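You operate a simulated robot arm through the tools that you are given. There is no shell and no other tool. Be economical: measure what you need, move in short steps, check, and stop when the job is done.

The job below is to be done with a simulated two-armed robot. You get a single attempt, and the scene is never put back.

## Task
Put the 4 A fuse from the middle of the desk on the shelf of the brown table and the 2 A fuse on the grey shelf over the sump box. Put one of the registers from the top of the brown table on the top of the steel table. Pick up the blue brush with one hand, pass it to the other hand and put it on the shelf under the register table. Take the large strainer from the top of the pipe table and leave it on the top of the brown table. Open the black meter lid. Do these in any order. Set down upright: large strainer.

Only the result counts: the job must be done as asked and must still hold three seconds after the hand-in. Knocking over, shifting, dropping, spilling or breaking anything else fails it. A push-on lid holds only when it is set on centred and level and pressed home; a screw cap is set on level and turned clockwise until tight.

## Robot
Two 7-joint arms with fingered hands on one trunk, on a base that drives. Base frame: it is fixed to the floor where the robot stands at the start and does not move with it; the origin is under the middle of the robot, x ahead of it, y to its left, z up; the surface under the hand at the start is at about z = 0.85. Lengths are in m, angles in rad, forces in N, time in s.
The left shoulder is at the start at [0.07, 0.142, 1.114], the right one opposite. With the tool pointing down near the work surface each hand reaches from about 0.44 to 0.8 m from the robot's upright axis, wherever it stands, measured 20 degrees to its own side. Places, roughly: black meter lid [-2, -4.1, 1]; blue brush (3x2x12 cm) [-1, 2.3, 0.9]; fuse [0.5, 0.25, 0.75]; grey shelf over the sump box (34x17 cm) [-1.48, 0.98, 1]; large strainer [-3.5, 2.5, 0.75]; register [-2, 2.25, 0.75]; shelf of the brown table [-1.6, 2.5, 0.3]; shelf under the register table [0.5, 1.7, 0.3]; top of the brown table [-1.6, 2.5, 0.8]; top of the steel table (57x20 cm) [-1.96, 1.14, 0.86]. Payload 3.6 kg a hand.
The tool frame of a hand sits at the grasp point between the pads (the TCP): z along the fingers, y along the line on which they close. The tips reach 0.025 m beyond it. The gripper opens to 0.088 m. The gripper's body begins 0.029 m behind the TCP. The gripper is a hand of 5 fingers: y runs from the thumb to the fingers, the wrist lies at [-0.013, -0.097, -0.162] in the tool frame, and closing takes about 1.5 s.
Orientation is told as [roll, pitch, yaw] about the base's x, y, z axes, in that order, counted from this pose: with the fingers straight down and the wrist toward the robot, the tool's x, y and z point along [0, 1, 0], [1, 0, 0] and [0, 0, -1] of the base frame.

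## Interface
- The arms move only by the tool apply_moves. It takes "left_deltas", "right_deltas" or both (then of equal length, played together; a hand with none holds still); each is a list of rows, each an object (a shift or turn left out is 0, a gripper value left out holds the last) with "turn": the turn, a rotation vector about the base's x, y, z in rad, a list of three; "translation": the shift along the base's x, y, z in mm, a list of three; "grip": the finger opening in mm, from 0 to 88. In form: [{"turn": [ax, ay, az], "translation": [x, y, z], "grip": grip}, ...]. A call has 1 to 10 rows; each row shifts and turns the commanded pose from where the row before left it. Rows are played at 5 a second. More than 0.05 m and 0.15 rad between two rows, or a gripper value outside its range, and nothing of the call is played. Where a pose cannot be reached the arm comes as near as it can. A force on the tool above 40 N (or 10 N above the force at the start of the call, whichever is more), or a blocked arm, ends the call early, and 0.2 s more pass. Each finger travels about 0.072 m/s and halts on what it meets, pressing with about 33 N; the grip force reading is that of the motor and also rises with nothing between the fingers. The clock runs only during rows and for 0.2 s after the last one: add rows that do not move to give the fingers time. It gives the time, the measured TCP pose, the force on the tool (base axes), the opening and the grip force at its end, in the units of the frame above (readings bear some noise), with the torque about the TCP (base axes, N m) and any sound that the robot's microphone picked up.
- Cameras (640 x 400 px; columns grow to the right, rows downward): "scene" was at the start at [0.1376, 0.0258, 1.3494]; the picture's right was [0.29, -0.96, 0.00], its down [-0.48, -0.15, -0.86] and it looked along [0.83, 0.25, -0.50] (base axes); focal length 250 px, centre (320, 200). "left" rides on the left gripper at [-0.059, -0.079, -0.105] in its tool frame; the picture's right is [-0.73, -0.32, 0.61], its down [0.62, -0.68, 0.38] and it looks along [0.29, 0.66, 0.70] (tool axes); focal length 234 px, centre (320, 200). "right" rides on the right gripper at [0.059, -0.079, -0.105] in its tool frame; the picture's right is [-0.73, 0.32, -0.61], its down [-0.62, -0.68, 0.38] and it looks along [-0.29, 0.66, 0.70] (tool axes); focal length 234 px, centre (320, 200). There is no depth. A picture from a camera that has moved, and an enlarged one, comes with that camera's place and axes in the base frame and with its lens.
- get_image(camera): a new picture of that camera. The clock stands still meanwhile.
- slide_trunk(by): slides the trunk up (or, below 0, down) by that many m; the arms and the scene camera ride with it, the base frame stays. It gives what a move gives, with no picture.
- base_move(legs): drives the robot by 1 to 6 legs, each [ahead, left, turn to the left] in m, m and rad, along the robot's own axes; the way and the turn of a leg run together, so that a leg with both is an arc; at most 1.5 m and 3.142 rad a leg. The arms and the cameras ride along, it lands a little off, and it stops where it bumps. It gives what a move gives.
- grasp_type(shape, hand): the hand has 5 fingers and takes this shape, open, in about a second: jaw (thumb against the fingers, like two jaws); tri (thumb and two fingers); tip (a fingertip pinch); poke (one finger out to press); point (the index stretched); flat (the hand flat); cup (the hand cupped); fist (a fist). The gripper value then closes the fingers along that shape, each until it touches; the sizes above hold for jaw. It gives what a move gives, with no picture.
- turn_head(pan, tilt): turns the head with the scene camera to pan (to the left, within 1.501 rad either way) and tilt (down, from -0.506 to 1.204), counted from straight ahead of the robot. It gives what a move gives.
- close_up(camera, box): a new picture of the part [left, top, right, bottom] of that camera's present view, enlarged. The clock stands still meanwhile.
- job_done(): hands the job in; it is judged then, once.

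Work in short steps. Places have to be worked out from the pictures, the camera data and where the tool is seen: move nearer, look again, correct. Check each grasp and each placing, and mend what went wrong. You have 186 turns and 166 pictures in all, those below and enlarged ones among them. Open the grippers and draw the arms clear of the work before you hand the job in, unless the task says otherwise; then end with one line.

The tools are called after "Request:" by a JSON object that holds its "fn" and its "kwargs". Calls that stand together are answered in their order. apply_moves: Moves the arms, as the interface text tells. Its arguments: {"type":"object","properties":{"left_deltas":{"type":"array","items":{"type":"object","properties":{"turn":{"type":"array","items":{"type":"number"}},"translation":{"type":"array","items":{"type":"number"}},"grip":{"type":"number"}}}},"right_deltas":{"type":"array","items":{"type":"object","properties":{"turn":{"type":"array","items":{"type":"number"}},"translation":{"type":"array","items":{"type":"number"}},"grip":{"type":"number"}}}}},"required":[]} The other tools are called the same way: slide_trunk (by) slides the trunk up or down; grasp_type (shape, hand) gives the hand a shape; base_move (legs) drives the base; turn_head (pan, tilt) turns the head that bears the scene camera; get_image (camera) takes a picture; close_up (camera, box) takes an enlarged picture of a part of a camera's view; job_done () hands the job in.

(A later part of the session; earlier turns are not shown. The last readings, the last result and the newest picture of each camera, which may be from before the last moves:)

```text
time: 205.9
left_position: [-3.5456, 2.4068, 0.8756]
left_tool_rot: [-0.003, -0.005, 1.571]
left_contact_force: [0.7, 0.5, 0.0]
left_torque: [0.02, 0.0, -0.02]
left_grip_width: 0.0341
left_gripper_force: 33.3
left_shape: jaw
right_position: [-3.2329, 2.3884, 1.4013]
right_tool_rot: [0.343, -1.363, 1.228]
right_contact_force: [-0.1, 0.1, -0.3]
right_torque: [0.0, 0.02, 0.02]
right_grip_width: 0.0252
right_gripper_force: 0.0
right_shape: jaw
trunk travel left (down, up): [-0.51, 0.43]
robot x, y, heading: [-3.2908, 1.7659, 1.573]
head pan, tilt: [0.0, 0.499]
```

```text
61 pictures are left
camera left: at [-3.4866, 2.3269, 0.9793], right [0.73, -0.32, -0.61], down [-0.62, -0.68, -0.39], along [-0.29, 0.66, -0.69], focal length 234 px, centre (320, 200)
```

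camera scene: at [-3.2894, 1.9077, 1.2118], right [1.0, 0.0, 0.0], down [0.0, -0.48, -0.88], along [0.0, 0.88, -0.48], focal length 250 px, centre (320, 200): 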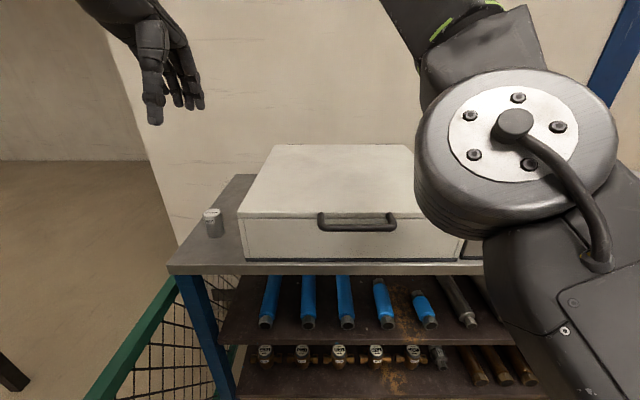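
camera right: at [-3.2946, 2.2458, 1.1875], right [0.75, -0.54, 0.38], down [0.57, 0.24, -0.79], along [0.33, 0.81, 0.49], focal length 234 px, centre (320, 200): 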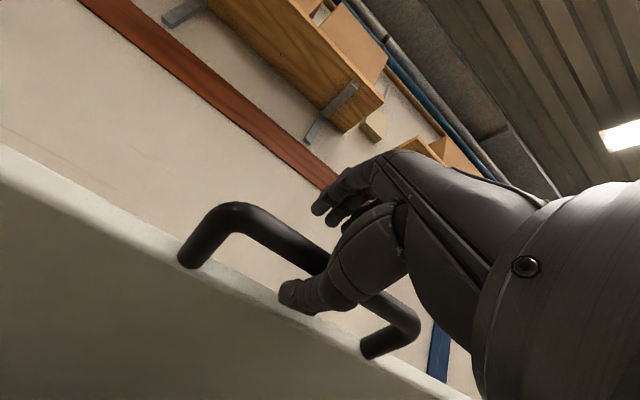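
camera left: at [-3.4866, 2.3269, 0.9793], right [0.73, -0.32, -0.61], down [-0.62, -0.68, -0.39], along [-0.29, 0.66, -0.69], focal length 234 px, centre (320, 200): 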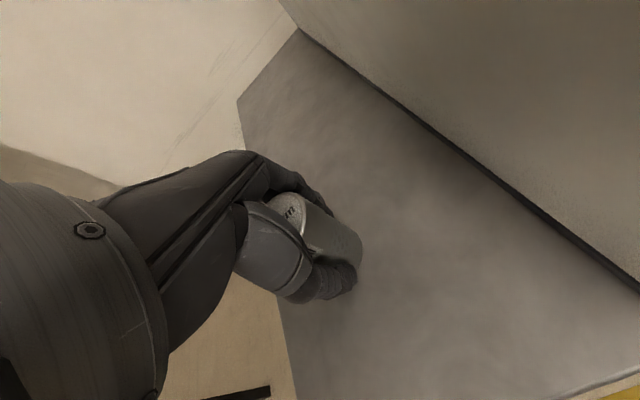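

The strainer is gripped. Before committing I want to check the labels of the similar cans seen on the pump table. I'll lift it, back away, and return the right hand to neutral.

Request:
{"fn": "apply_moves", "kwargs": {"left_deltas": [{"translation": [0, 0, 20], "grip": 28}, {"translation": [0, 0, 40]}, {"translation": [0, 0, 45]}, {"translation": [0, 0, 45]}, {"translation": [0, -30, 20]}, {"translation": [0, -40, 0]}, {}]}}

Request:
{"fn": "slide_trunk", "kwargs": {"by": 0.14}}

Request:
{"fn": "base_move", "kwargs": {"legs": [[-0.2, 0, 0]]}}

Request:
{"fn": "apply_moves", "kwargs": {"right_deltas": [{"turn": [-0.14, 0, 0], "translation": [5, 0, -15]}, {"turn": [-0.14, 0, 0], "translation": [5, 0, -15]}, {"turn": [-0.14, 0, 0], "translation": [5, 0, -15]}, {"turn": [-0.14, 0, 0], "translation": [5, 0, -15]}, {"turn": [-0.14, 0, 0], "translation": [5, 0, -15]}, {"turn": [-0.14, 0, 0], "translation": [5, 0, -15]}, {"turn": [-0.14, 0, 0], "translation": [5, 0, -15]}, {"turn": [-0.14, 0, 0], "translation": [5, 0, -15]}, {"turn": [-0.14, 0, 0], "translation": [5, 0, -15]}, {"turn": [-0.1, 0, 0]}]}}

Request:
{"fn": "turn_head", "kwargs": {"pan": -1.2, "tilt": 0.2}}

Request:
{"fn": "get_image", "kwargs": {"camera": "scene"}}

```text
time: 207.5
left_position: [-3.5409, 2.3357, 1.0445]
left_tool_rot: [0.0, -0.004, 1.57]
left_contact_force: [0.3, 0.6, -1.3]
left_torque: [0.02, 0.0, -0.02]
left_grip_width: 0.0337
left_gripper_force: 33.1
left_shape: jaw
right_position: [-3.2319, 2.3896, 1.3991]
right_tool_rot: [0.344, -1.362, 1.23]
right_contact_force: [-0.1, 0.5, -0.1]
right_torque: [-0.01, -0.04, -0.04]
right_grip_width: 0.025
right_gripper_force: 0.1
right_shape: jaw
trunk travel left (down, up): [-0.51, 0.43]
robot x, y, heading: [-3.2909, 1.7668, 1.573]
head pan, tilt: [0.0, 0.499]
```

```text
time: 209.2
left_position: [-3.5424, 2.3356, 1.1852]
left_tool_rot: [-0.003, -0.005, 1.573]
left_contact_force: [-0.2, -0.5, -1.3]
left_torque: [0.0, 0.01, 0.01]
left_grip_width: 0.0337
left_gripper_force: 33.0
left_shape: jaw
right_position: [-3.2318, 2.39, 1.5399]
right_tool_rot: [0.341, -1.363, 1.229]
right_contact_force: [-0.8, 0.0, -0.5]
right_torque: [0.02, -0.01, 0.01]
right_grip_width: 0.0246
right_gripper_force: 0.1
right_shape: jaw
trunk travel left (down, up): [-0.65, 0.29]
robot x, y, heading: [-3.2906, 1.7638, 1.57]
head pan, tilt: [0.0, 0.499]
```

```text
time: 210.8
left_position: [-3.541, 2.1349, 1.1856]
left_tool_rot: [-0.001, -0.004, 1.567]
left_contact_force: [-0.8, 1.0, -2.5]
left_torque: [-0.02, -0.02, -0.01]
left_grip_width: 0.0339
left_gripper_force: 32.8
left_shape: jaw
right_position: [-3.2311, 2.1863, 1.5401]
right_tool_rot: [0.343, -1.362, 1.226]
right_contact_force: [0.4, 0.3, -0.5]
right_torque: [0.03, 0.02, 0.03]
right_grip_width: 0.025
right_gripper_force: 0.1
right_shape: jaw
trunk travel left (down, up): [-0.65, 0.29]
robot x, y, heading: [-3.2903, 1.5654, 1.568]
head pan, tilt: [0.0, 0.499]
```

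```text
time: 213.0
left_position: [-3.5411, 2.1346, 1.1851]
left_tool_rot: [-0.005, -0.004, 1.565]
left_contact_force: [0.4, -0.2, -0.6]
left_torque: [-0.02, -0.03, -0.02]
left_grip_width: 0.0339
left_gripper_force: 33.3
left_shape: jaw
right_position: [-3.1971, 2.1673, 1.4065]
right_tool_rot: [0.005, -0.228, 1.517]
right_contact_force: [0.1, 0.2, -0.2]
right_torque: [-0.01, 0.02, 0.01]
right_grip_width: 0.0251
right_gripper_force: 0.0
right_shape: jaw
right hand out of reach, approached as far as the arm can: row 8, 9, 10
trunk travel left (down, up): [-0.65, 0.29]
robot x, y, heading: [-3.2911, 1.5644, 1.567]
head pan, tilt: [0.0, 0.499]
```

```text
time: 214.4
left_position: [-3.54, 2.1341, 1.1856]
left_tool_rot: [-0.003, -0.005, 1.566]
left_contact_force: [-0.5, 0.2, -0.3]
left_torque: [-0.03, -0.01, 0.03]
left_grip_width: 0.0339
left_gripper_force: 33.0
left_shape: jaw
right_position: [-3.1968, 2.1675, 1.4059]
right_tool_rot: [0.005, -0.227, 1.518]
right_contact_force: [-0.1, 0.6, 0.5]
right_torque: [-0.01, -0.01, 0.0]
right_grip_width: 0.025
right_gripper_force: 0.0
right_shape: jaw
trunk travel left (down, up): [-0.65, 0.29]
robot x, y, heading: [-3.2935, 1.565, 1.569]
head pan, tilt: [-1.201, 0.201]
```

```text
60 pictures are left
camera scene: at [-3.2027, 1.6472, 1.3795], right [0.36, -0.93, 0.0], down [-0.19, -0.07, -0.98], along [0.91, 0.35, -0.2], focal length 250 px, centre (320, 200)
```

scene: 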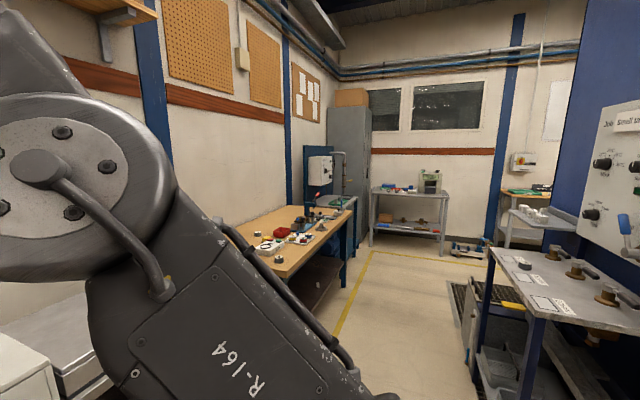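

The pump table is hidden from here. I'll drive in front of the brown table's left end, finish neutralising the right hand, and read the pump-table cans from there.

Request:
{"fn": "base_move", "kwargs": {"legs": [[0, -1.46, 0]]}}

Request:
{"fn": "apply_moves", "kwargs": {"right_deltas": [{"turn": [-0.11, 0, 0.05], "translation": [0, 0, -30]}, {"turn": [-0.11, 0, 0], "translation": [0, 0, -30]}, {"translation": [0, 0, -40]}, {"translation": [20, -10, -40]}, {"translation": [20, -10, -20]}, {}]}}

Request:
{"fn": "turn_head", "kwargs": {"pan": -0.85, "tilt": 0.3}}

Request:
{"fn": "get_image", "kwargs": {"camera": "scene"}}

```text
time: 221.7
left_position: [-2.0784, 2.1285, 1.1849]
left_tool_rot: [-0.004, -0.004, 1.569]
left_contact_force: [0.1, -0.6, -0.8]
left_torque: [0.01, 0.02, 0.01]
left_grip_width: 0.0339
left_gripper_force: 32.8
left_shape: jaw
right_position: [-1.7366, 2.1622, 1.4062]
right_tool_rot: [0.006, -0.227, 1.52]
right_contact_force: [0.4, 0.2, -0.3]
right_torque: [0.0, -0.04, 0.0]
right_grip_width: 0.025
right_gripper_force: 0.1
right_shape: jaw
trunk travel left (down, up): [-0.65, 0.29]
robot x, y, heading: [-1.828, 1.5602, 1.568]
head pan, tilt: [-1.201, 0.201]
```

```text
time: 223.1
left_position: [-2.0808, 2.1296, 1.1861]
left_tool_rot: [-0.003, -0.002, 1.57]
left_contact_force: [0.6, -0.2, -1.3]
left_torque: [-0.02, 0.04, -0.02]
left_grip_width: 0.0337
left_gripper_force: 32.6
left_shape: jaw
right_position: [-1.729, 2.1218, 1.2486]
right_tool_rot: [0.002, -0.008, 1.57]
right_contact_force: [-0.1, 0.0, 0.5]
right_torque: [-0.04, -0.04, 0.03]
right_grip_width: 0.0248
right_gripper_force: 0.1
right_shape: jaw
right hand out of reach, approached as far as the arm can: row 2
trunk travel left (down, up): [-0.65, 0.29]
robot x, y, heading: [-1.8274, 1.5626, 1.57]
head pan, tilt: [-1.201, 0.201]
```

```text
time: 223.9
left_position: [-2.0796, 2.1292, 1.1849]
left_tool_rot: [-0.002, -0.005, 1.57]
left_contact_force: [0.1, 1.0, -1.0]
left_torque: [0.02, 0.0, 0.01]
left_grip_width: 0.0336
left_gripper_force: 33.1
left_shape: jaw
right_position: [-1.7291, 2.1216, 1.2498]
right_tool_rot: [0.003, -0.008, 1.568]
right_contact_force: [-0.1, -0.1, -0.9]
right_torque: [-0.03, 0.01, -0.01]
right_grip_width: 0.025
right_gripper_force: 0.1
right_shape: jaw
trunk travel left (down, up): [-0.65, 0.29]
robot x, y, heading: [-1.8299, 1.5611, 1.568]
head pan, tilt: [-0.85, 0.3]
```

```text
59 pictures are left
camera scene: at [-1.7567, 1.6711, 1.3702], right [0.66, -0.75, 0.0], down [-0.22, -0.19, -0.96], along [0.72, 0.63, -0.3], focal length 250 px, centre (320, 200)
```

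scene: 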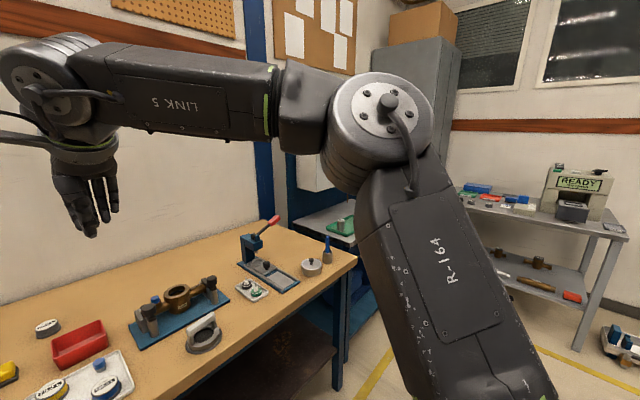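

I'll zoom on the green tray on the pump table.

Request:
{"fn": "close_up", "kwargs": {"camera": "scene", "box": [315, 205, 365, 240]}}

```text
11.43 times, centred on (340, 222) of scene
camera zoom: at [-1.7567, 1.6711, 1.3702], right [0.66, -0.75, 0.0], down [-0.22, -0.19, -0.96], along [0.72, 0.63, -0.3], focal length 2854 px, centre (91, -57)
```

zoom: 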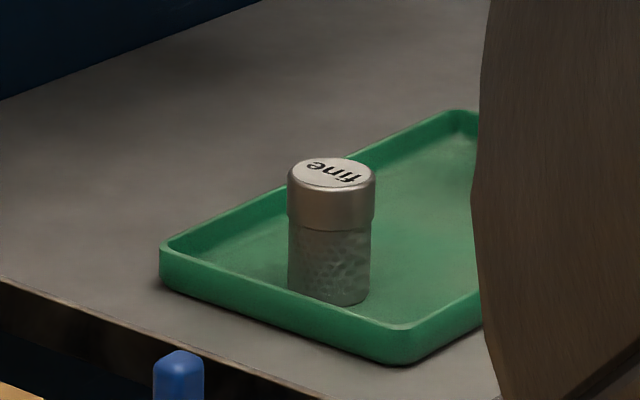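

The other cans are labelled by mesh ("fine"), so the one I'm holding is indeed the large strainer from the pipe table. I'll set it in the vacated spot at (−2.015, 2.28).

Request:
{"fn": "base_move", "kwargs": {"legs": [[0.07, 0, 0]]}}

Request:
{"fn": "apply_moves", "kwargs": {"left_deltas": [{"translation": [20, 25, 0]}, {"translation": [20, 25, -15]}, {"translation": [22, 25, -30]}, {"translation": [0, 5, -40]}, {"translation": [0, 0, -30]}, {}]}}

Request:
{"fn": "slide_trunk", "kwargs": {"by": -0.15}}

Request:
{"fn": "get_image", "kwargs": {"camera": "left"}}

```text
time: 224.9
left_position: [-2.0794, 2.1973, 1.1878]
left_tool_rot: [-0.002, -0.006, 1.569]
left_contact_force: [0.6, -0.3, -1.2]
left_torque: [-0.02, 0.0, 0.0]
left_grip_width: 0.0337
left_gripper_force: 32.8
left_shape: jaw
right_position: [-1.7287, 2.1895, 1.252]
right_tool_rot: [0.004, -0.009, 1.569]
right_contact_force: [-0.8, 0.8, 0.5]
right_torque: [0.0, -0.01, 0.01]
right_grip_width: 0.0245
right_gripper_force: 0.1
right_shape: jaw
trunk travel left (down, up): [-0.65, 0.29]
robot x, y, heading: [-1.8304, 1.6255, 1.568]
head pan, tilt: [-0.85, 0.3]
```

```text
time: 226.3
left_position: [-2.0149, 2.2806, 1.0699]
left_tool_rot: [-0.002, -0.007, 1.569]
left_contact_force: [0.0, 0.1, -1.3]
left_torque: [0.0, -0.01, 0.03]
left_grip_width: 0.0338
left_gripper_force: 32.8
left_shape: jaw
right_position: [-1.7294, 2.1919, 1.2508]
right_tool_rot: [0.002, -0.007, 1.569]
right_contact_force: [-0.3, 0.4, 0.1]
right_torque: [0.0, 0.02, 0.02]
right_grip_width: 0.025
right_gripper_force: 0.1
right_shape: jaw
trunk travel left (down, up): [-0.65, 0.29]
robot x, y, heading: [-1.8271, 1.6284, 1.57]
head pan, tilt: [-0.85, 0.3]
```

```text
time: 228.1
left_position: [-2.0145, 2.2815, 0.9206]
left_tool_rot: [-0.002, -0.004, 1.569]
left_contact_force: [1.3, 1.2, -1.4]
left_torque: [-0.04, 0.0, -0.01]
left_grip_width: 0.0336
left_gripper_force: 33.2
left_shape: jaw
right_position: [-1.7299, 2.1908, 1.099]
right_tool_rot: [0.005, -0.006, 1.568]
right_contact_force: [-0.3, -0.9, 0.7]
right_torque: [0.0, 0.0, 0.0]
right_grip_width: 0.0248
right_gripper_force: 0.0
right_shape: jaw
trunk travel left (down, up): [-0.5, 0.44]
robot x, y, heading: [-1.8308, 1.6313, 1.573]
head pan, tilt: [-0.85, 0.3]
```

```text
57 pictures are left
camera left: at [-1.9562, 2.201, 1.0249], right [0.73, -0.32, -0.61], down [-0.62, -0.68, -0.39], along [-0.29, 0.66, -0.69], focal length 234 px, centre (320, 200)
```

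left: 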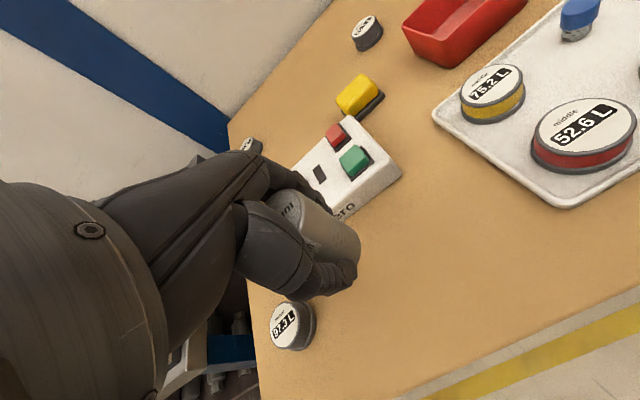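

The spot is clear. I'll descend and feel for contact around TCP z≈0.836.

Request:
{"fn": "apply_moves", "kwargs": {"left_deltas": [{"translation": [0, 0, -40]}, {"translation": [0, 0, -32]}, {"translation": [0, 0, -4]}, {"translation": [0, 0, -3]}, {"translation": [0, 0, -2]}, {"translation": [0, 0, -2]}, {}]}}

```text
time: 229.7
left_position: [-2.0164, 2.2809, 0.8374]
left_tool_rot: [-0.002, -0.005, 1.569]
left_contact_force: [0.1, 0.8, -0.2]
left_torque: [-0.02, -0.01, 0.0]
left_grip_width: 0.0337
left_gripper_force: 33.4
left_shape: jaw
right_position: [-1.7294, 2.1915, 1.1004]
right_tool_rot: [0.003, -0.008, 1.568]
right_contact_force: [-0.1, 0.5, 1.4]
right_torque: [-0.01, -0.03, -0.04]
right_grip_width: 0.025
right_gripper_force: 0.0
right_shape: jaw
trunk travel left (down, up): [-0.5, 0.44]
robot x, y, heading: [-1.8313, 1.631, 1.572]
head pan, tilt: [-0.85, 0.3]
```

It's nearly touching; I'll take a few more 2 mm steps.

Request:
{"fn": "apply_moves", "kwargs": {"left_deltas": [{"translation": [0, 0, -2]}, {"translation": [0, 0, -2]}, {}]}}

```text
time: 230.5
left_position: [-2.0148, 2.2805, 0.8354]
left_tool_rot: [-0.003, -0.006, 1.568]
left_contact_force: [-0.5, 0.7, 2.9]
left_torque: [0.12, 0.03, 0.0]
left_grip_width: 0.0337
left_gripper_force: 33.3
left_shape: jaw
right_position: [-1.729, 2.1902, 1.0992]
right_tool_rot: [0.006, -0.009, 1.57]
right_contact_force: [0.5, 0.7, -0.5]
right_torque: [-0.02, -0.04, 0.0]
right_grip_width: 0.0249
right_gripper_force: 0.2
right_shape: jaw
trunk travel left (down, up): [-0.5, 0.44]
robot x, y, heading: [-1.8249, 1.6275, 1.574]
head pan, tilt: [-0.85, 0.3]
```

Contact is made (2.9 N). I'll release, lift away and check that it stands.

Request:
{"fn": "apply_moves", "kwargs": {"left_deltas": [{"grip": 42}, {"grip": 55}, {"grip": 75}, {}, {}, {"translation": [0, 0, 25]}, {"translation": [0, 0, 40]}, {"translation": [0, 0, 45]}, {"translation": [0, 0, 45]}, {"translation": [0, -40, 20]}]}}

Request:
{"fn": "get_image", "kwargs": {"camera": "left"}}

```text
time: 232.7
left_position: [-2.0167, 2.2394, 1.009]
left_tool_rot: [-0.002, -0.006, 1.567]
left_contact_force: [0.5, -0.4, 0.2]
left_torque: [0.01, -0.03, -0.01]
left_grip_width: 0.0749
left_gripper_force: 0.1
left_shape: jaw
right_position: [-1.7285, 2.1883, 1.1012]
right_tool_rot: [0.003, -0.01, 1.57]
right_contact_force: [0.0, 0.4, 0.2]
right_torque: [0.03, 0.0, 0.0]
right_grip_width: 0.0249
right_gripper_force: 0.0
right_shape: jaw
trunk travel left (down, up): [-0.5, 0.44]
robot x, y, heading: [-1.8304, 1.6301, 1.568]
head pan, tilt: [-0.85, 0.3]
```

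```text
56 pictures are left
camera left: at [-1.9584, 2.1585, 1.1138], right [0.73, -0.32, -0.61], down [-0.62, -0.68, -0.39], along [-0.29, 0.66, -0.69], focal length 234 px, centre (320, 200)
```

left: 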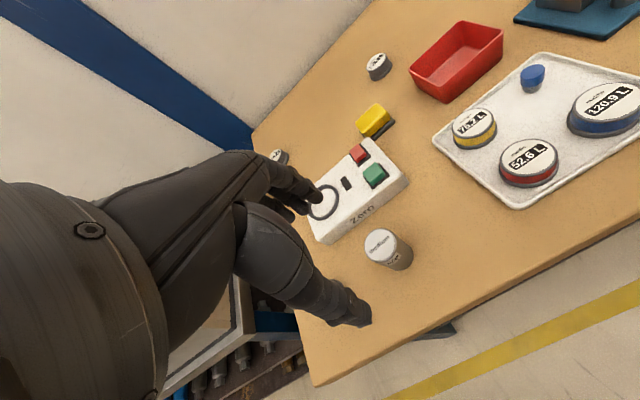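

The strainer stands upright on the brown table. Next is the brush: I'll raise the trunk, strafe right so the right hand is near the cup, and look.

Request:
{"fn": "slide_trunk", "kwargs": {"by": 0.15}}

Request:
{"fn": "base_move", "kwargs": {"legs": [[0, -0.66, 0]]}}

Request:
{"fn": "apply_moves", "kwargs": {"right_deltas": [{"translation": [15, 10, -10], "grip": 60}, {"translation": [15, 10, -10]}, {"translation": [10, 10, -10]}, {}], "left_deltas": [{"translation": [0, -30, 0]}, {"translation": [0, -30, 0]}, {"translation": [0, -20, 0]}, {}]}}

Request:
{"fn": "slide_trunk", "kwargs": {"by": -0.15}}

Request:
{"fn": "turn_head", "kwargs": {"pan": -0.2, "tilt": 0.65}}

Request:
{"fn": "get_image", "kwargs": {"camera": "right"}}

Request:
{"fn": "get_image", "kwargs": {"camera": "scene"}}

```text
time: 234.4
left_position: [-2.016, 2.2413, 1.158]
left_tool_rot: [-0.003, -0.005, 1.569]
left_contact_force: [0.1, 0.0, -0.5]
left_torque: [-0.01, 0.0, 0.0]
left_grip_width: 0.0748
left_gripper_force: 0.1
left_shape: jaw
right_position: [-1.7298, 2.1917, 1.2497]
right_tool_rot: [0.003, -0.008, 1.569]
right_contact_force: [-0.8, 0.4, 0.1]
right_torque: [-0.02, -0.03, 0.01]
right_grip_width: 0.0248
right_gripper_force: 0.0
right_shape: jaw
trunk travel left (down, up): [-0.65, 0.29]
robot x, y, heading: [-1.8308, 1.6276, 1.57]
head pan, tilt: [-0.85, 0.3]
```

```text
time: 238.1
left_position: [-1.3444, 2.2398, 1.1567]
left_tool_rot: [-0.003, -0.006, 1.568]
left_contact_force: [0.2, -0.7, 0.5]
left_torque: [0.0, 0.0, 0.04]
left_grip_width: 0.0747
left_gripper_force: 0.1
left_shape: jaw
right_position: [-1.0581, 2.1884, 1.2508]
right_tool_rot: [0.0, -0.008, 1.567]
right_contact_force: [0.0, -0.5, 0.2]
right_torque: [-0.04, -0.05, -0.02]
right_grip_width: 0.0248
right_gripper_force: 0.2
right_shape: jaw
trunk travel left (down, up): [-0.65, 0.29]
robot x, y, heading: [-1.1585, 1.6283, 1.566]
head pan, tilt: [-0.85, 0.3]
```

```text
time: 239.1
left_position: [-1.3448, 2.1591, 1.1565]
left_tool_rot: [-0.004, -0.003, 1.568]
left_contact_force: [0.5, -0.3, 1.0]
left_torque: [0.02, 0.02, 0.0]
left_grip_width: 0.0748
left_gripper_force: 0.0
left_shape: jaw
right_position: [-1.0183, 2.2196, 1.2203]
right_tool_rot: [0.001, -0.008, 1.567]
right_contact_force: [-0.6, -0.1, -0.5]
right_torque: [0.02, 0.03, -0.01]
right_grip_width: 0.0596
right_gripper_force: 0.1
right_shape: jaw
trunk travel left (down, up): [-0.65, 0.29]
robot x, y, heading: [-1.1606, 1.6287, 1.571]
head pan, tilt: [-0.85, 0.3]
```

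```text
time: 240.9
left_position: [-1.3446, 2.1595, 1.007]
left_tool_rot: [-0.003, -0.005, 1.568]
left_contact_force: [0.5, -0.4, -0.8]
left_torque: [0.03, -0.02, 0.0]
left_grip_width: 0.0748
left_gripper_force: 0.0
left_shape: jaw
right_position: [-1.0176, 2.218, 1.0713]
right_tool_rot: [0.003, -0.008, 1.567]
right_contact_force: [0.2, -0.5, 0.3]
right_torque: [-0.02, -0.01, 0.0]
right_grip_width: 0.0597
right_gripper_force: 0.0
right_shape: jaw
trunk travel left (down, up): [-0.5, 0.44]
robot x, y, heading: [-1.1571, 1.6326, 1.569]
head pan, tilt: [-0.85, 0.3]
```

```text
time: 241.9
left_position: [-1.3446, 2.1587, 1.008]
left_tool_rot: [-0.001, -0.005, 1.568]
left_contact_force: [-0.4, -0.5, -0.3]
left_torque: [0.02, 0.01, -0.03]
left_grip_width: 0.0748
left_gripper_force: 0.1
left_shape: jaw
right_position: [-1.0173, 2.2185, 1.0696]
right_tool_rot: [0.003, -0.005, 1.567]
right_contact_force: [-0.7, -0.2, -0.4]
right_torque: [0.02, 0.0, 0.05]
right_grip_width: 0.0599
right_gripper_force: 0.1
right_shape: jaw
trunk travel left (down, up): [-0.5, 0.44]
robot x, y, heading: [-1.1554, 1.6272, 1.57]
head pan, tilt: [-0.201, 0.649]
```

```text
55 pictures are left
camera right: at [-1.0761, 2.139, 1.1749], right [0.73, 0.32, 0.61], down [0.62, -0.68, -0.39], along [0.29, 0.66, -0.69], focal length 234 px, centre (320, 200)
```

right: 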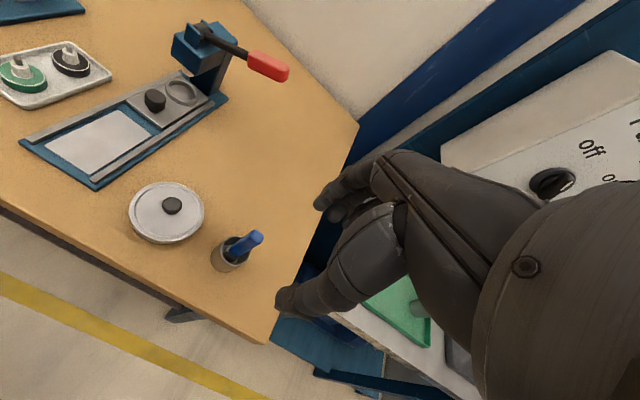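

```text
54 pictures are left
camera scene: at [-1.139, 1.7626, 1.1885], right [0.98, -0.2, 0.0], down [-0.12, -0.59, -0.8], along [0.16, 0.78, -0.6], focal length 250 px, centre (320, 200)
```

scene: 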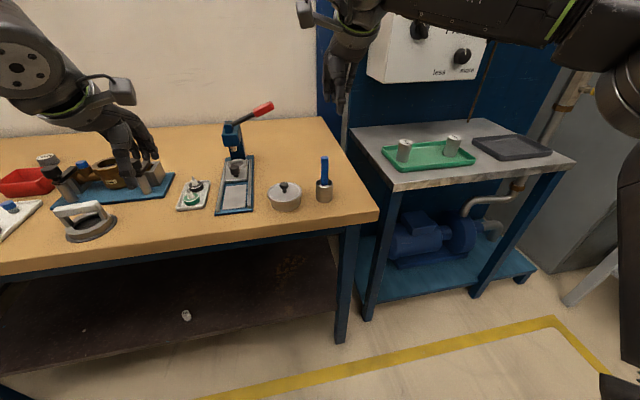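

The brush top is at about (−1.024, 2.270, 0.918). I'll hover right above it and verify.

Request:
{"fn": "apply_moves", "kwargs": {"right_deltas": [{"translation": [-7, 40, -15]}, {"translation": [0, 10, -40]}, {"translation": [0, 0, -45]}, {}]}}

Request:
{"fn": "get_image", "kwargs": {"camera": "right"}}

Request:
{"fn": "close_up", "kwargs": {"camera": "scene", "box": [270, 90, 390, 210]}}

```text
time: 242.9
left_position: [-1.3455, 2.1582, 1.0077]
left_tool_rot: [-0.004, -0.006, 1.567]
left_contact_force: [-0.2, -0.3, -0.9]
left_torque: [0.01, 0.02, -0.02]
left_grip_width: 0.0748
left_gripper_force: 0.1
left_shape: jaw
right_position: [-1.0259, 2.2705, 0.9679]
right_tool_rot: [0.001, -0.009, 1.567]
right_contact_force: [-0.2, 0.6, -0.2]
right_torque: [-0.01, -0.01, -0.03]
right_grip_width: 0.0598
right_gripper_force: 0.1
right_shape: jaw
trunk travel left (down, up): [-0.5, 0.44]
robot x, y, heading: [-1.1593, 1.625, 1.565]
head pan, tilt: [-0.201, 0.649]
```

```text
53 pictures are left
camera right: at [-1.0837, 2.1906, 1.0726], right [0.73, 0.31, 0.61], down [0.62, -0.68, -0.39], along [0.29, 0.66, -0.69], focal length 234 px, centre (320, 200)
```

right: 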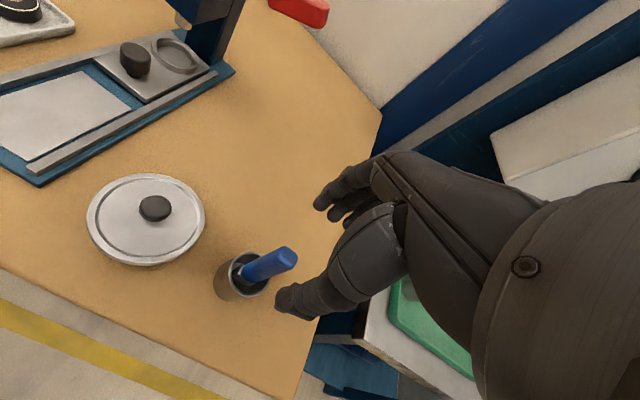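

```text
3.33 times, centred on (330, 150) of scene
camera zoom: at [-1.1394, 1.7621, 1.1885], right [0.98, -0.2, 0.0], down [-0.12, -0.59, -0.8], along [0.16, 0.78, -0.6], focal length 832 px, centre (287, 367)
```

zoom: 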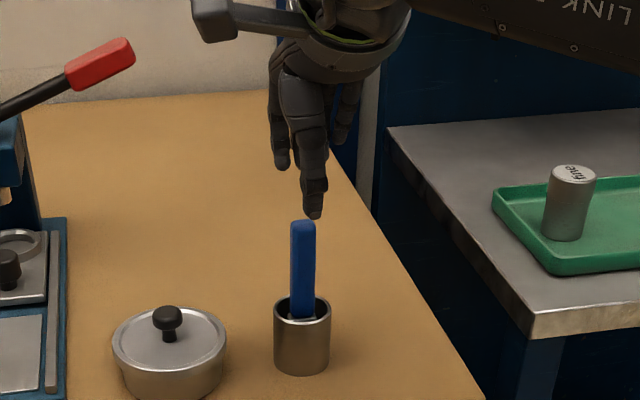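

The brush is aligned with the tool axis. I'll descend 70 mm and grip.

Request:
{"fn": "apply_moves", "kwargs": {"right_deltas": [{"translation": [0, 0, -25]}, {"translation": [0, 0, -25]}, {"translation": [0, 0, -18]}, {}, {"grip": 30}, {"grip": 8}, {}, {}, {}]}}

Request:
{"fn": "apply_moves", "kwargs": {"right_deltas": [{"translation": [0, 0, 30]}, {"translation": [0, 0, 40]}, {"translation": [0, 0, 40]}, {"translation": [0, -10, 40]}, {}]}}

Request:
{"fn": "get_image", "kwargs": {"camera": "right"}}

```text
time: 244.9
left_position: [-1.3447, 2.1595, 1.0067]
left_tool_rot: [-0.001, -0.004, 1.566]
left_contact_force: [-0.5, -1.0, 0.0]
left_torque: [0.02, 0.0, 0.02]
left_grip_width: 0.0746
left_gripper_force: 0.0
left_shape: jaw
right_position: [-1.0238, 2.2699, 0.9003]
right_tool_rot: [0.003, -0.007, 1.567]
right_contact_force: [-0.1, 0.1, -0.7]
right_torque: [0.0, 0.02, 0.03]
right_grip_width: 0.0092
right_gripper_force: 33.4
right_shape: jaw
trunk travel left (down, up): [-0.5, 0.44]
robot x, y, heading: [-1.1606, 1.6304, 1.566]
head pan, tilt: [-0.201, 0.649]
```

```text
time: 246.1
left_position: [-1.3427, 2.1607, 1.0071]
left_tool_rot: [-0.003, -0.004, 1.566]
left_contact_force: [-0.4, -0.1, -0.2]
left_torque: [-0.02, 0.01, 0.02]
left_grip_width: 0.0747
left_gripper_force: 0.2
left_shape: jaw
right_position: [-1.0239, 2.2604, 1.0535]
right_tool_rot: [0.004, -0.007, 1.565]
right_contact_force: [-0.2, 0.9, -0.6]
right_torque: [-0.03, 0.01, -0.01]
right_grip_width: 0.0091
right_gripper_force: 33.2
right_shape: jaw
trunk travel left (down, up): [-0.5, 0.44]
robot x, y, heading: [-1.1558, 1.6284, 1.569]
head pan, tilt: [-0.201, 0.649]
```

```text
51 pictures are left
camera right: at [-1.082, 2.1807, 1.1574], right [0.73, 0.32, 0.61], down [0.62, -0.68, -0.39], along [0.29, 0.66, -0.69], focal length 234 px, centre (320, 200)
```

right: 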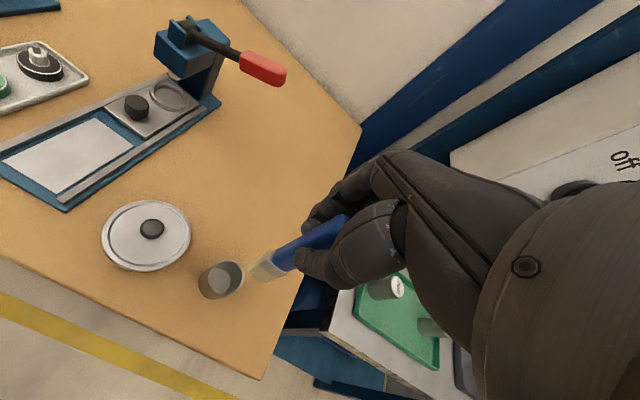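

The brush is out of the cup. I'll raise up, back off, move right and turn to face the register table, leaving open air for the hand-over.

Request:
{"fn": "slide_trunk", "kwargs": {"by": 0.15}}

Request:
{"fn": "base_move", "kwargs": {"legs": [[-0.12, 0, 0], [0, -0.55, 0], [0, 0, -1.57]]}}

Request:
{"fn": "turn_head", "kwargs": {"pan": 0.1, "tilt": 0.5}}

Request:
{"fn": "get_image", "kwargs": {"camera": "scene"}}

```text
time: 247.9
left_position: [-1.3455, 2.1588, 1.1555]
left_tool_rot: [-0.002, -0.006, 1.567]
left_contact_force: [0.2, 0.3, -0.2]
left_torque: [-0.02, -0.01, -0.03]
left_grip_width: 0.0747
left_gripper_force: 0.1
left_shape: jaw
right_position: [-1.0246, 2.2595, 1.2026]
right_tool_rot: [0.003, -0.008, 1.567]
right_contact_force: [1.2, 0.3, 0.2]
right_torque: [-0.04, -0.01, -0.01]
right_grip_width: 0.0092
right_gripper_force: 33.0
right_shape: jaw
trunk travel left (down, up): [-0.65, 0.29]
robot x, y, heading: [-1.1553, 1.6277, 1.568]
head pan, tilt: [-0.201, 0.649]
```

```text
time: 255.7
left_position: [-0.0795, 1.6747, 1.1572]
left_tool_rot: [-0.002, -0.006, -0.035]
left_contact_force: [-0.5, 0.9, 0.6]
left_torque: [-0.02, -0.01, -0.02]
left_grip_width: 0.075
left_gripper_force: 0.0
left_shape: jaw
right_position: [0.0104, 1.3501, 1.2042]
right_tool_rot: [0.004, -0.007, -0.038]
right_contact_force: [0.9, -0.3, -0.3]
right_torque: [0.01, 0.02, -0.01]
right_grip_width: 0.0094
right_gripper_force: 33.5
right_shape: jaw
trunk travel left (down, up): [-0.65, 0.29]
robot x, y, heading: [-0.6141, 1.5029, -0.037]
head pan, tilt: [-0.201, 0.649]
```

```text
time: 256.5
left_position: [-0.0809, 1.6742, 1.1565]
left_tool_rot: [-0.002, -0.006, -0.038]
left_contact_force: [0.0, 0.7, -0.6]
left_torque: [0.01, 0.03, -0.01]
left_grip_width: 0.0747
left_gripper_force: 0.1
left_shape: jaw
right_position: [0.0094, 1.3507, 1.2026]
right_tool_rot: [0.003, -0.008, -0.037]
right_contact_force: [0.7, -0.6, -0.3]
right_torque: [0.0, -0.03, 0.04]
right_grip_width: 0.009
right_gripper_force: 32.9
right_shape: jaw
trunk travel left (down, up): [-0.65, 0.29]
robot x, y, heading: [-0.6181, 1.5063, -0.039]
head pan, tilt: [0.099, 0.499]
```

```text
50 pictures are left
camera scene: at [-0.4748, 1.5091, 1.3518], right [0.06, -1.0, 0.0], down [-0.48, -0.03, -0.88], along [0.88, 0.05, -0.48], focal length 250 px, centre (320, 200)
```

scene: 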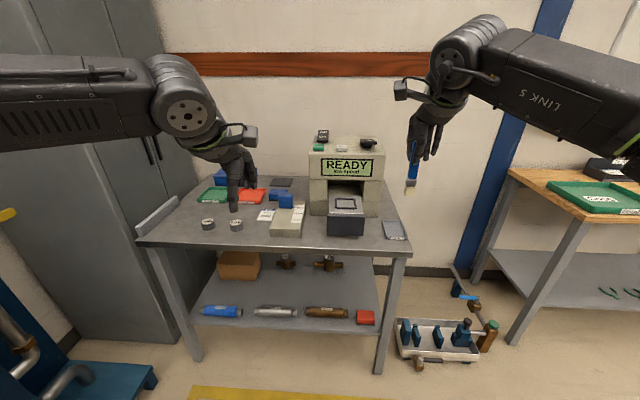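

The register table is ahead, and its lower shelf has a free band behind the pipes. For the hand-over I'll rotate the right hand so the brush points to the left.

Request:
{"fn": "apply_moves", "kwargs": {"right_deltas": [{"turn": [0.145, -0.005, 0], "translation": [-5, 0, 0]}, {"turn": [0.145, -0.005, 0], "translation": [-5, 0, 0]}, {"turn": [0.145, -0.005, 0], "translation": [-5, 0, 0]}, {"turn": [0.145, -0.005, 0], "translation": [-5, 0, 0]}, {"turn": [0.145, -0.005, 0], "translation": [-5, 0, 0]}, {"turn": [0.145, -0.005, 0], "translation": [-5, 0, 0]}, {"turn": [0.145, -0.005, 0]}, {"turn": [0.145, -0.005, 0]}, {"turn": [0.145, -0.005, 0]}, {"turn": [0.145, -0.005, 0]}], "left_deltas": [{"translation": [0, 0, 25]}, {"translation": [0, 0, 25]}, {"translation": [0, 0, 25]}, {"translation": [0, 0, 25]}, {"translation": [0, 0, 25]}, {"translation": [0, 0, 15]}, {}, {}, {}, {}]}}

Request:
{"fn": "get_image", "kwargs": {"camera": "scene"}}

Request:
{"fn": "get_image", "kwargs": {"camera": "right"}}

```text
time: 258.7
left_position: [-0.08, 1.6734, 1.2968]
left_tool_rot: [-0.002, -0.006, -0.038]
left_contact_force: [-0.1, -0.1, -0.4]
left_torque: [-0.02, 0.01, -0.01]
left_grip_width: 0.0749
left_gripper_force: 0.0
left_shape: jaw
right_position: [-0.0203, 1.3494, 1.203]
right_tool_rot: [1.454, 0.002, -0.043]
right_contact_force: [-0.5, 0.6, -1.1]
right_torque: [0.02, 0.02, 0.0]
right_grip_width: 0.0093
right_gripper_force: 33.2
right_shape: jaw
trunk travel left (down, up): [-0.65, 0.29]
robot x, y, heading: [-0.6208, 1.509, -0.036]
head pan, tilt: [0.099, 0.499]
```

```text
49 pictures are left
camera scene: at [-0.4746, 1.5088, 1.3518], right [0.06, -1.0, 0.0], down [-0.48, -0.03, -0.88], along [0.88, 0.05, -0.48], focal length 250 px, centre (320, 200)
```

scene: 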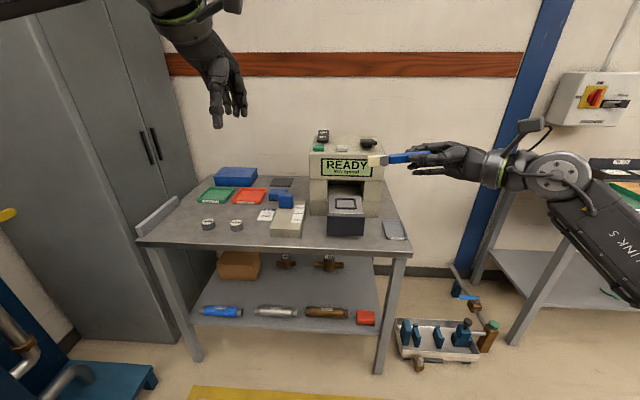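

```text
48 pictures are left
camera right: at [-0.1027, 1.2559, 1.2736], right [0.29, -0.7, -0.65], down [-0.67, 0.34, -0.66], along [0.68, 0.63, -0.37], focal length 234 px, centre (320, 200)
```

right: 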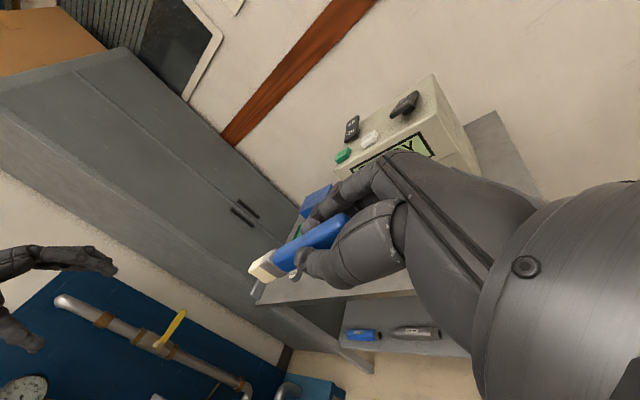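

The brush is horizontal, its tip about 98 mm left of the right TCP at y≈1.447. I'll bring the left hand above the free end.

Request:
{"fn": "apply_moves", "kwargs": {"left_deltas": [{"translation": [10, -42, 0], "grip": 70}, {"translation": [10, -42, 0]}, {"translation": [10, -42, 0]}, {"translation": [10, -42, 0]}, {"translation": [10, -42, 0]}, {"translation": [12, -41, 0]}, {"translation": [0, 0, -30]}, {}]}}

Request:
{"fn": "close_up", "kwargs": {"camera": "scene", "box": [300, 60, 480, 210]}}

Request:
{"fn": "get_image", "kwargs": {"camera": "left"}}

```text
time: 260.5
left_position: [-0.1002, 1.5864, 1.1784]
left_tool_rot: [-0.002, -0.005, -0.037]
left_contact_force: [0.3, -0.1, 0.0]
left_torque: [0.01, 0.0, 0.01]
left_grip_width: 0.07
left_gripper_force: 0.1
left_shape: jaw
left hand out of reach, approached as far as the arm can: row 1, 2, 3, 4, 5, 6
right_position: [-0.0203, 1.3511, 1.2026]
right_tool_rot: [1.454, 0.002, -0.043]
right_contact_force: [0.1, -0.7, -0.2]
right_torque: [0.0, 0.02, -0.01]
right_grip_width: 0.009
right_gripper_force: 32.9
right_shape: jaw
trunk travel left (down, up): [-0.65, 0.29]
robot x, y, heading: [-0.6178, 1.5048, -0.038]
head pan, tilt: [0.099, 0.499]
```

```text
2.67 times, centred on (390, 135) of scene
camera zoom: at [-0.4747, 1.5091, 1.3518], right [0.06, -1.0, 0.0], down [-0.48, -0.03, -0.88], along [0.88, 0.05, -0.48], focal length 666 px, centre (133, 373)
```

zoom: 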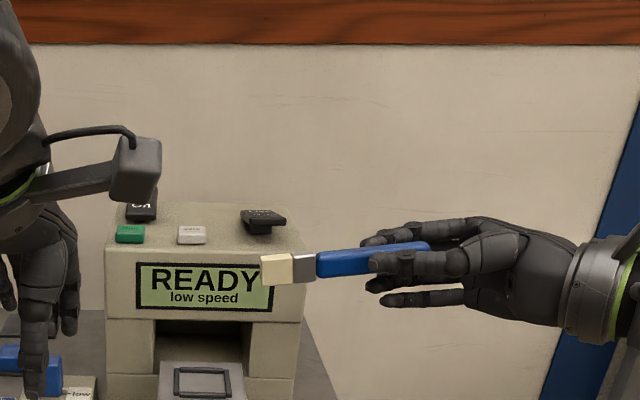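

```text
46 pictures are left
camera left: at [-0.1821, 1.5303, 1.2827], right [-0.35, -0.72, -0.61], down [-0.66, 0.65, -0.39], along [0.67, 0.26, -0.69], focal length 234 px, centre (320, 200)
```

left: 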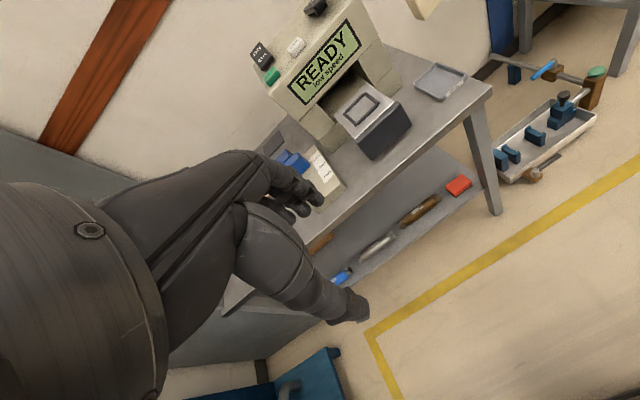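

The left arm can't reach that far inward at this height. I'll move the left hand out and bring the right hand with the brush toward the left hand's comfortable zone, at z≈1.05.

Request:
{"fn": "apply_moves", "kwargs": {"left_deltas": [{"translation": [15, 40, 10]}, {"translation": [15, 40, 10]}, {"translation": [15, 40, 0]}, {"translation": [0, 20, 0]}, {}, {}, {}, {}], "right_deltas": [{}, {}, {"translation": [0, 35, -30]}, {"translation": [0, 40, -30]}, {"translation": [0, 40, -30]}, {"translation": [0, 40, -30]}, {"translation": [0, 40, -30]}, {"translation": [0, 20, 0]}]}}

Request:
{"fn": "apply_moves", "kwargs": {"left_deltas": [{"translation": [10, -35, -20]}, {"translation": [10, -35, -20]}, {"translation": [10, -15, 0]}, {}]}}

Request:
{"fn": "get_image", "kwargs": {"camera": "scene"}}

```text
time: 262.3
left_position: [-0.0556, 1.7279, 1.1983]
left_tool_rot: [-0.003, -0.006, -0.037]
left_contact_force: [0.4, -0.5, -0.1]
left_torque: [-0.01, 0.02, 0.02]
left_grip_width: 0.0699
left_gripper_force: 0.0
left_shape: jaw
right_position: [-0.0198, 1.5657, 1.0524]
right_tool_rot: [1.455, 0.003, -0.043]
right_contact_force: [0.9, -0.6, 0.1]
right_torque: [0.0, 0.0, 0.02]
right_grip_width: 0.0095
right_gripper_force: 32.9
right_shape: jaw
trunk travel left (down, up): [-0.65, 0.29]
robot x, y, heading: [-0.6145, 1.5049, -0.042]
head pan, tilt: [0.099, 0.499]
```

```text
time: 263.3
left_position: [-0.0256, 1.6435, 1.1579]
left_tool_rot: [-0.002, -0.004, -0.036]
left_contact_force: [-0.3, 0.0, 0.4]
left_torque: [0.0, -0.03, -0.02]
left_grip_width: 0.0703
left_gripper_force: 0.0
left_shape: jaw
right_position: [-0.0205, 1.5647, 1.0529]
right_tool_rot: [1.455, 0.002, -0.044]
right_contact_force: [0.0, -0.3, -0.6]
right_torque: [-0.01, 0.01, -0.02]
right_grip_width: 0.0092
right_gripper_force: 32.8
right_shape: jaw
trunk travel left (down, up): [-0.65, 0.29]
robot x, y, heading: [-0.6172, 1.5057, -0.035]
head pan, tilt: [0.099, 0.499]
```

```text
45 pictures are left
camera scene: at [-0.4754, 1.5088, 1.3519], right [0.06, -1.0, 0.0], down [-0.48, -0.03, -0.88], along [0.88, 0.05, -0.48], focal length 250 px, centre (320, 200)
```

scene: 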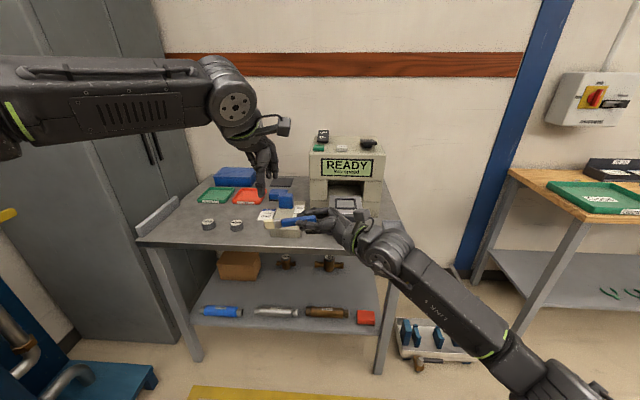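

The left hand is above the brush end. I'll shift 8 mm forward and descend to the brush height, and check before closing.

Request:
{"fn": "apply_moves", "kwargs": {"left_deltas": [{"translation": [8, 0, -20]}, {"translation": [0, 0, -30]}, {"translation": [0, 0, -30]}, {"translation": [0, 0, -28]}, {}]}}

Request:
{"fn": "close_up", "kwargs": {"camera": "scene", "box": [220, 150, 380, 270]}}

Request:
{"fn": "get_image", "kwargs": {"camera": "left"}}

```text
time: 264.5
left_position: [-0.0184, 1.642, 1.0498]
left_tool_rot: [-0.002, -0.005, -0.035]
left_contact_force: [0.1, 0.1, 0.1]
left_torque: [0.01, -0.06, 0.0]
left_grip_width: 0.0701
left_gripper_force: 0.0
left_shape: jaw
right_position: [-0.0207, 1.5638, 1.0527]
right_tool_rot: [1.455, 0.002, -0.043]
right_contact_force: [-0.4, 0.8, -0.8]
right_torque: [0.0, 0.02, 0.01]
right_grip_width: 0.0092
right_gripper_force: 33.2
right_shape: jaw
trunk travel left (down, up): [-0.65, 0.29]
robot x, y, heading: [-0.6161, 1.5053, -0.036]
head pan, tilt: [0.099, 0.499]
```

```text
3.33 times, centred on (300, 210) of scene
camera zoom: at [-0.4752, 1.5091, 1.3519], right [0.06, -1.0, 0.0], down [-0.48, -0.03, -0.88], along [0.88, 0.05, -0.48], focal length 832 px, centre (387, 167)
```

zoom: 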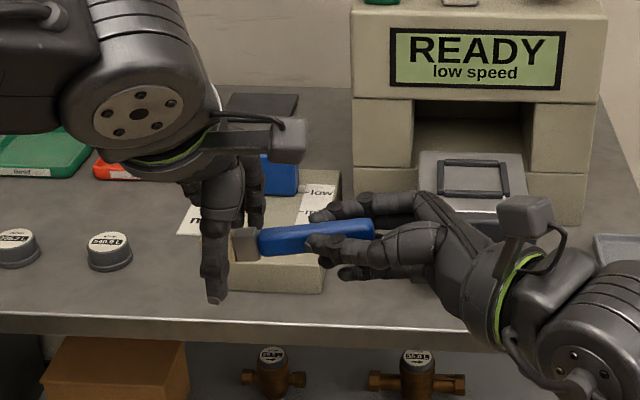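

```text
43 pictures are left
camera left: at [-0.0991, 1.5856, 1.1541], right [-0.35, -0.72, -0.61], down [-0.66, 0.65, -0.39], along [0.67, 0.26, -0.69], focal length 234 px, centre (320, 200)
```

left: 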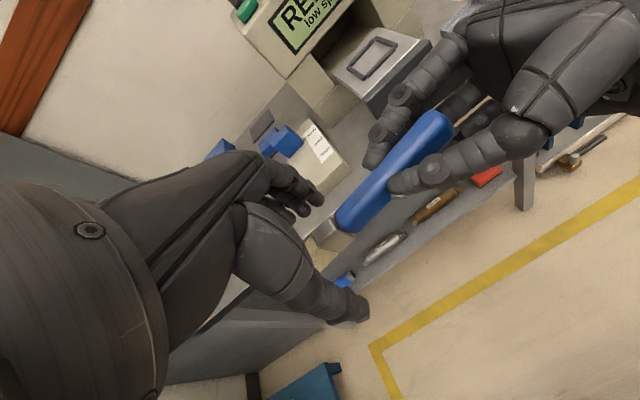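

Brush and fingers line up, and there is room between the hands. I'll shift 16 mm toward the ferrule, close the left hand, then release the right.

Request:
{"fn": "apply_moves", "kwargs": {"left_deltas": [{"translation": [0, -8, -2]}, {"translation": [0, -8, -2]}, {"grip": 40}, {"grip": 20}, {"grip": 6}, {}, {}, {}, {}]}}

Request:
{"fn": "close_up", "kwargs": {"camera": "scene", "box": [220, 150, 380, 270]}}

```text
time: 266.5
left_position: [-0.0178, 1.6251, 1.0466]
left_tool_rot: [-0.002, -0.007, -0.037]
left_contact_force: [-1.6, -0.1, 0.0]
left_torque: [0.01, -0.01, -0.02]
left_grip_width: 0.0065
left_gripper_force: 0.0
left_shape: jaw
right_position: [-0.0208, 1.5665, 1.0526]
right_tool_rot: [1.453, 0.003, -0.044]
right_contact_force: [1.4, -0.6, -0.2]
right_torque: [0.02, -0.02, -0.06]
right_grip_width: 0.0091
right_gripper_force: 32.8
right_shape: jaw
trunk travel left (down, up): [-0.65, 0.29]
robot x, y, heading: [-0.6174, 1.5063, -0.042]
head pan, tilt: [0.099, 0.499]
```

```text
3.33 times, centred on (300, 210) of scene
camera zoom: at [-0.4748, 1.5092, 1.3518], right [0.06, -1.0, 0.0], down [-0.48, -0.03, -0.88], along [0.88, 0.05, -0.48], focal length 832 px, centre (387, 167)
```

zoom: 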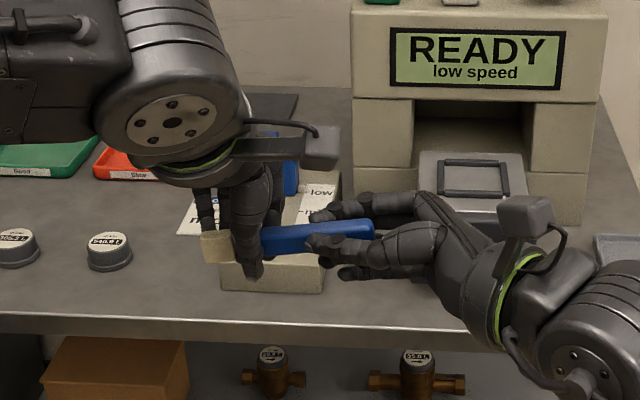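

The left fingers reached the commanded 6 mm without load, so I'll command a full close to squeeze the ferrule.

Request:
{"fn": "apply_moves", "kwargs": {"left_deltas": [{"grip": 0}, {}, {}, {}]}}

```text
time: 267.5
left_position: [-0.0181, 1.6264, 1.0462]
left_tool_rot: [-0.003, -0.004, -0.036]
left_contact_force: [-2.1, 5.1, -5.7]
left_torque: [0.13, 0.05, -0.04]
left_grip_width: 0.0075
left_gripper_force: 33.1
left_shape: jaw
right_position: [-0.0193, 1.5646, 1.0508]
right_tool_rot: [1.453, 0.002, -0.043]
right_contact_force: [2.9, -6.0, 5.7]
right_torque: [0.13, -0.1, -0.11]
right_grip_width: 0.0096
right_gripper_force: 32.9
right_shape: jaw
trunk travel left (down, up): [-0.65, 0.29]
robot x, y, heading: [-0.6153, 1.506, -0.039]
head pan, tilt: [0.099, 0.499]
```

Both hands now hold it, as the coupled forces show. I'll open the right hand and withdraw it to the right.

Request:
{"fn": "apply_moves", "kwargs": {"right_deltas": [{"grip": 20}, {"grip": 40}, {"grip": 60}, {}, {"translation": [0, -30, 0]}, {"translation": [0, -40, 0]}, {"translation": [0, -45, 0]}, {"translation": [0, -45, 20]}, {}]}}

Request:
{"fn": "close_up", "kwargs": {"camera": "scene", "box": [220, 130, 460, 280]}}

```text
time: 269.5
left_position: [-0.0166, 1.6247, 1.046]
left_tool_rot: [-0.005, -0.004, -0.036]
left_contact_force: [-0.5, -0.2, -0.1]
left_torque: [0.0, -0.01, 0.0]
left_grip_width: 0.0072
left_gripper_force: 33.0
left_shape: jaw
right_position: [-0.0216, 1.4045, 1.0733]
right_tool_rot: [1.454, 0.002, -0.042]
right_contact_force: [0.3, 0.1, 0.6]
right_torque: [0.03, -0.02, 0.0]
right_grip_width: 0.0597
right_gripper_force: 0.1
right_shape: jaw
trunk travel left (down, up): [-0.65, 0.29]
robot x, y, heading: [-0.6156, 1.5086, -0.036]
head pan, tilt: [0.099, 0.499]
```

```text
2.67 times, centred on (340, 205) of scene
camera zoom: at [-0.4744, 1.51, 1.3517], right [0.06, -1.0, 0.0], down [-0.48, -0.03, -0.88], along [0.88, 0.05, -0.48], focal length 666 px, centre (267, 187)
```

zoom: 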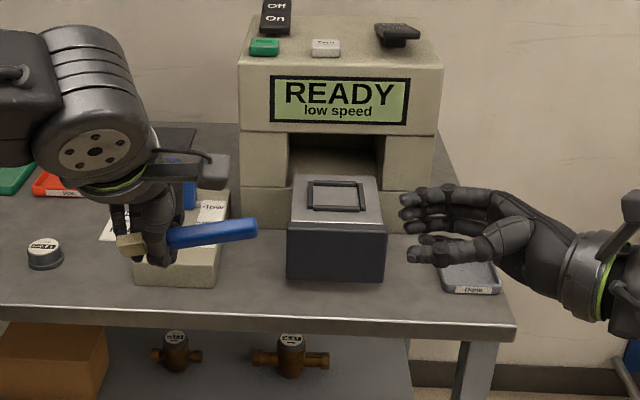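

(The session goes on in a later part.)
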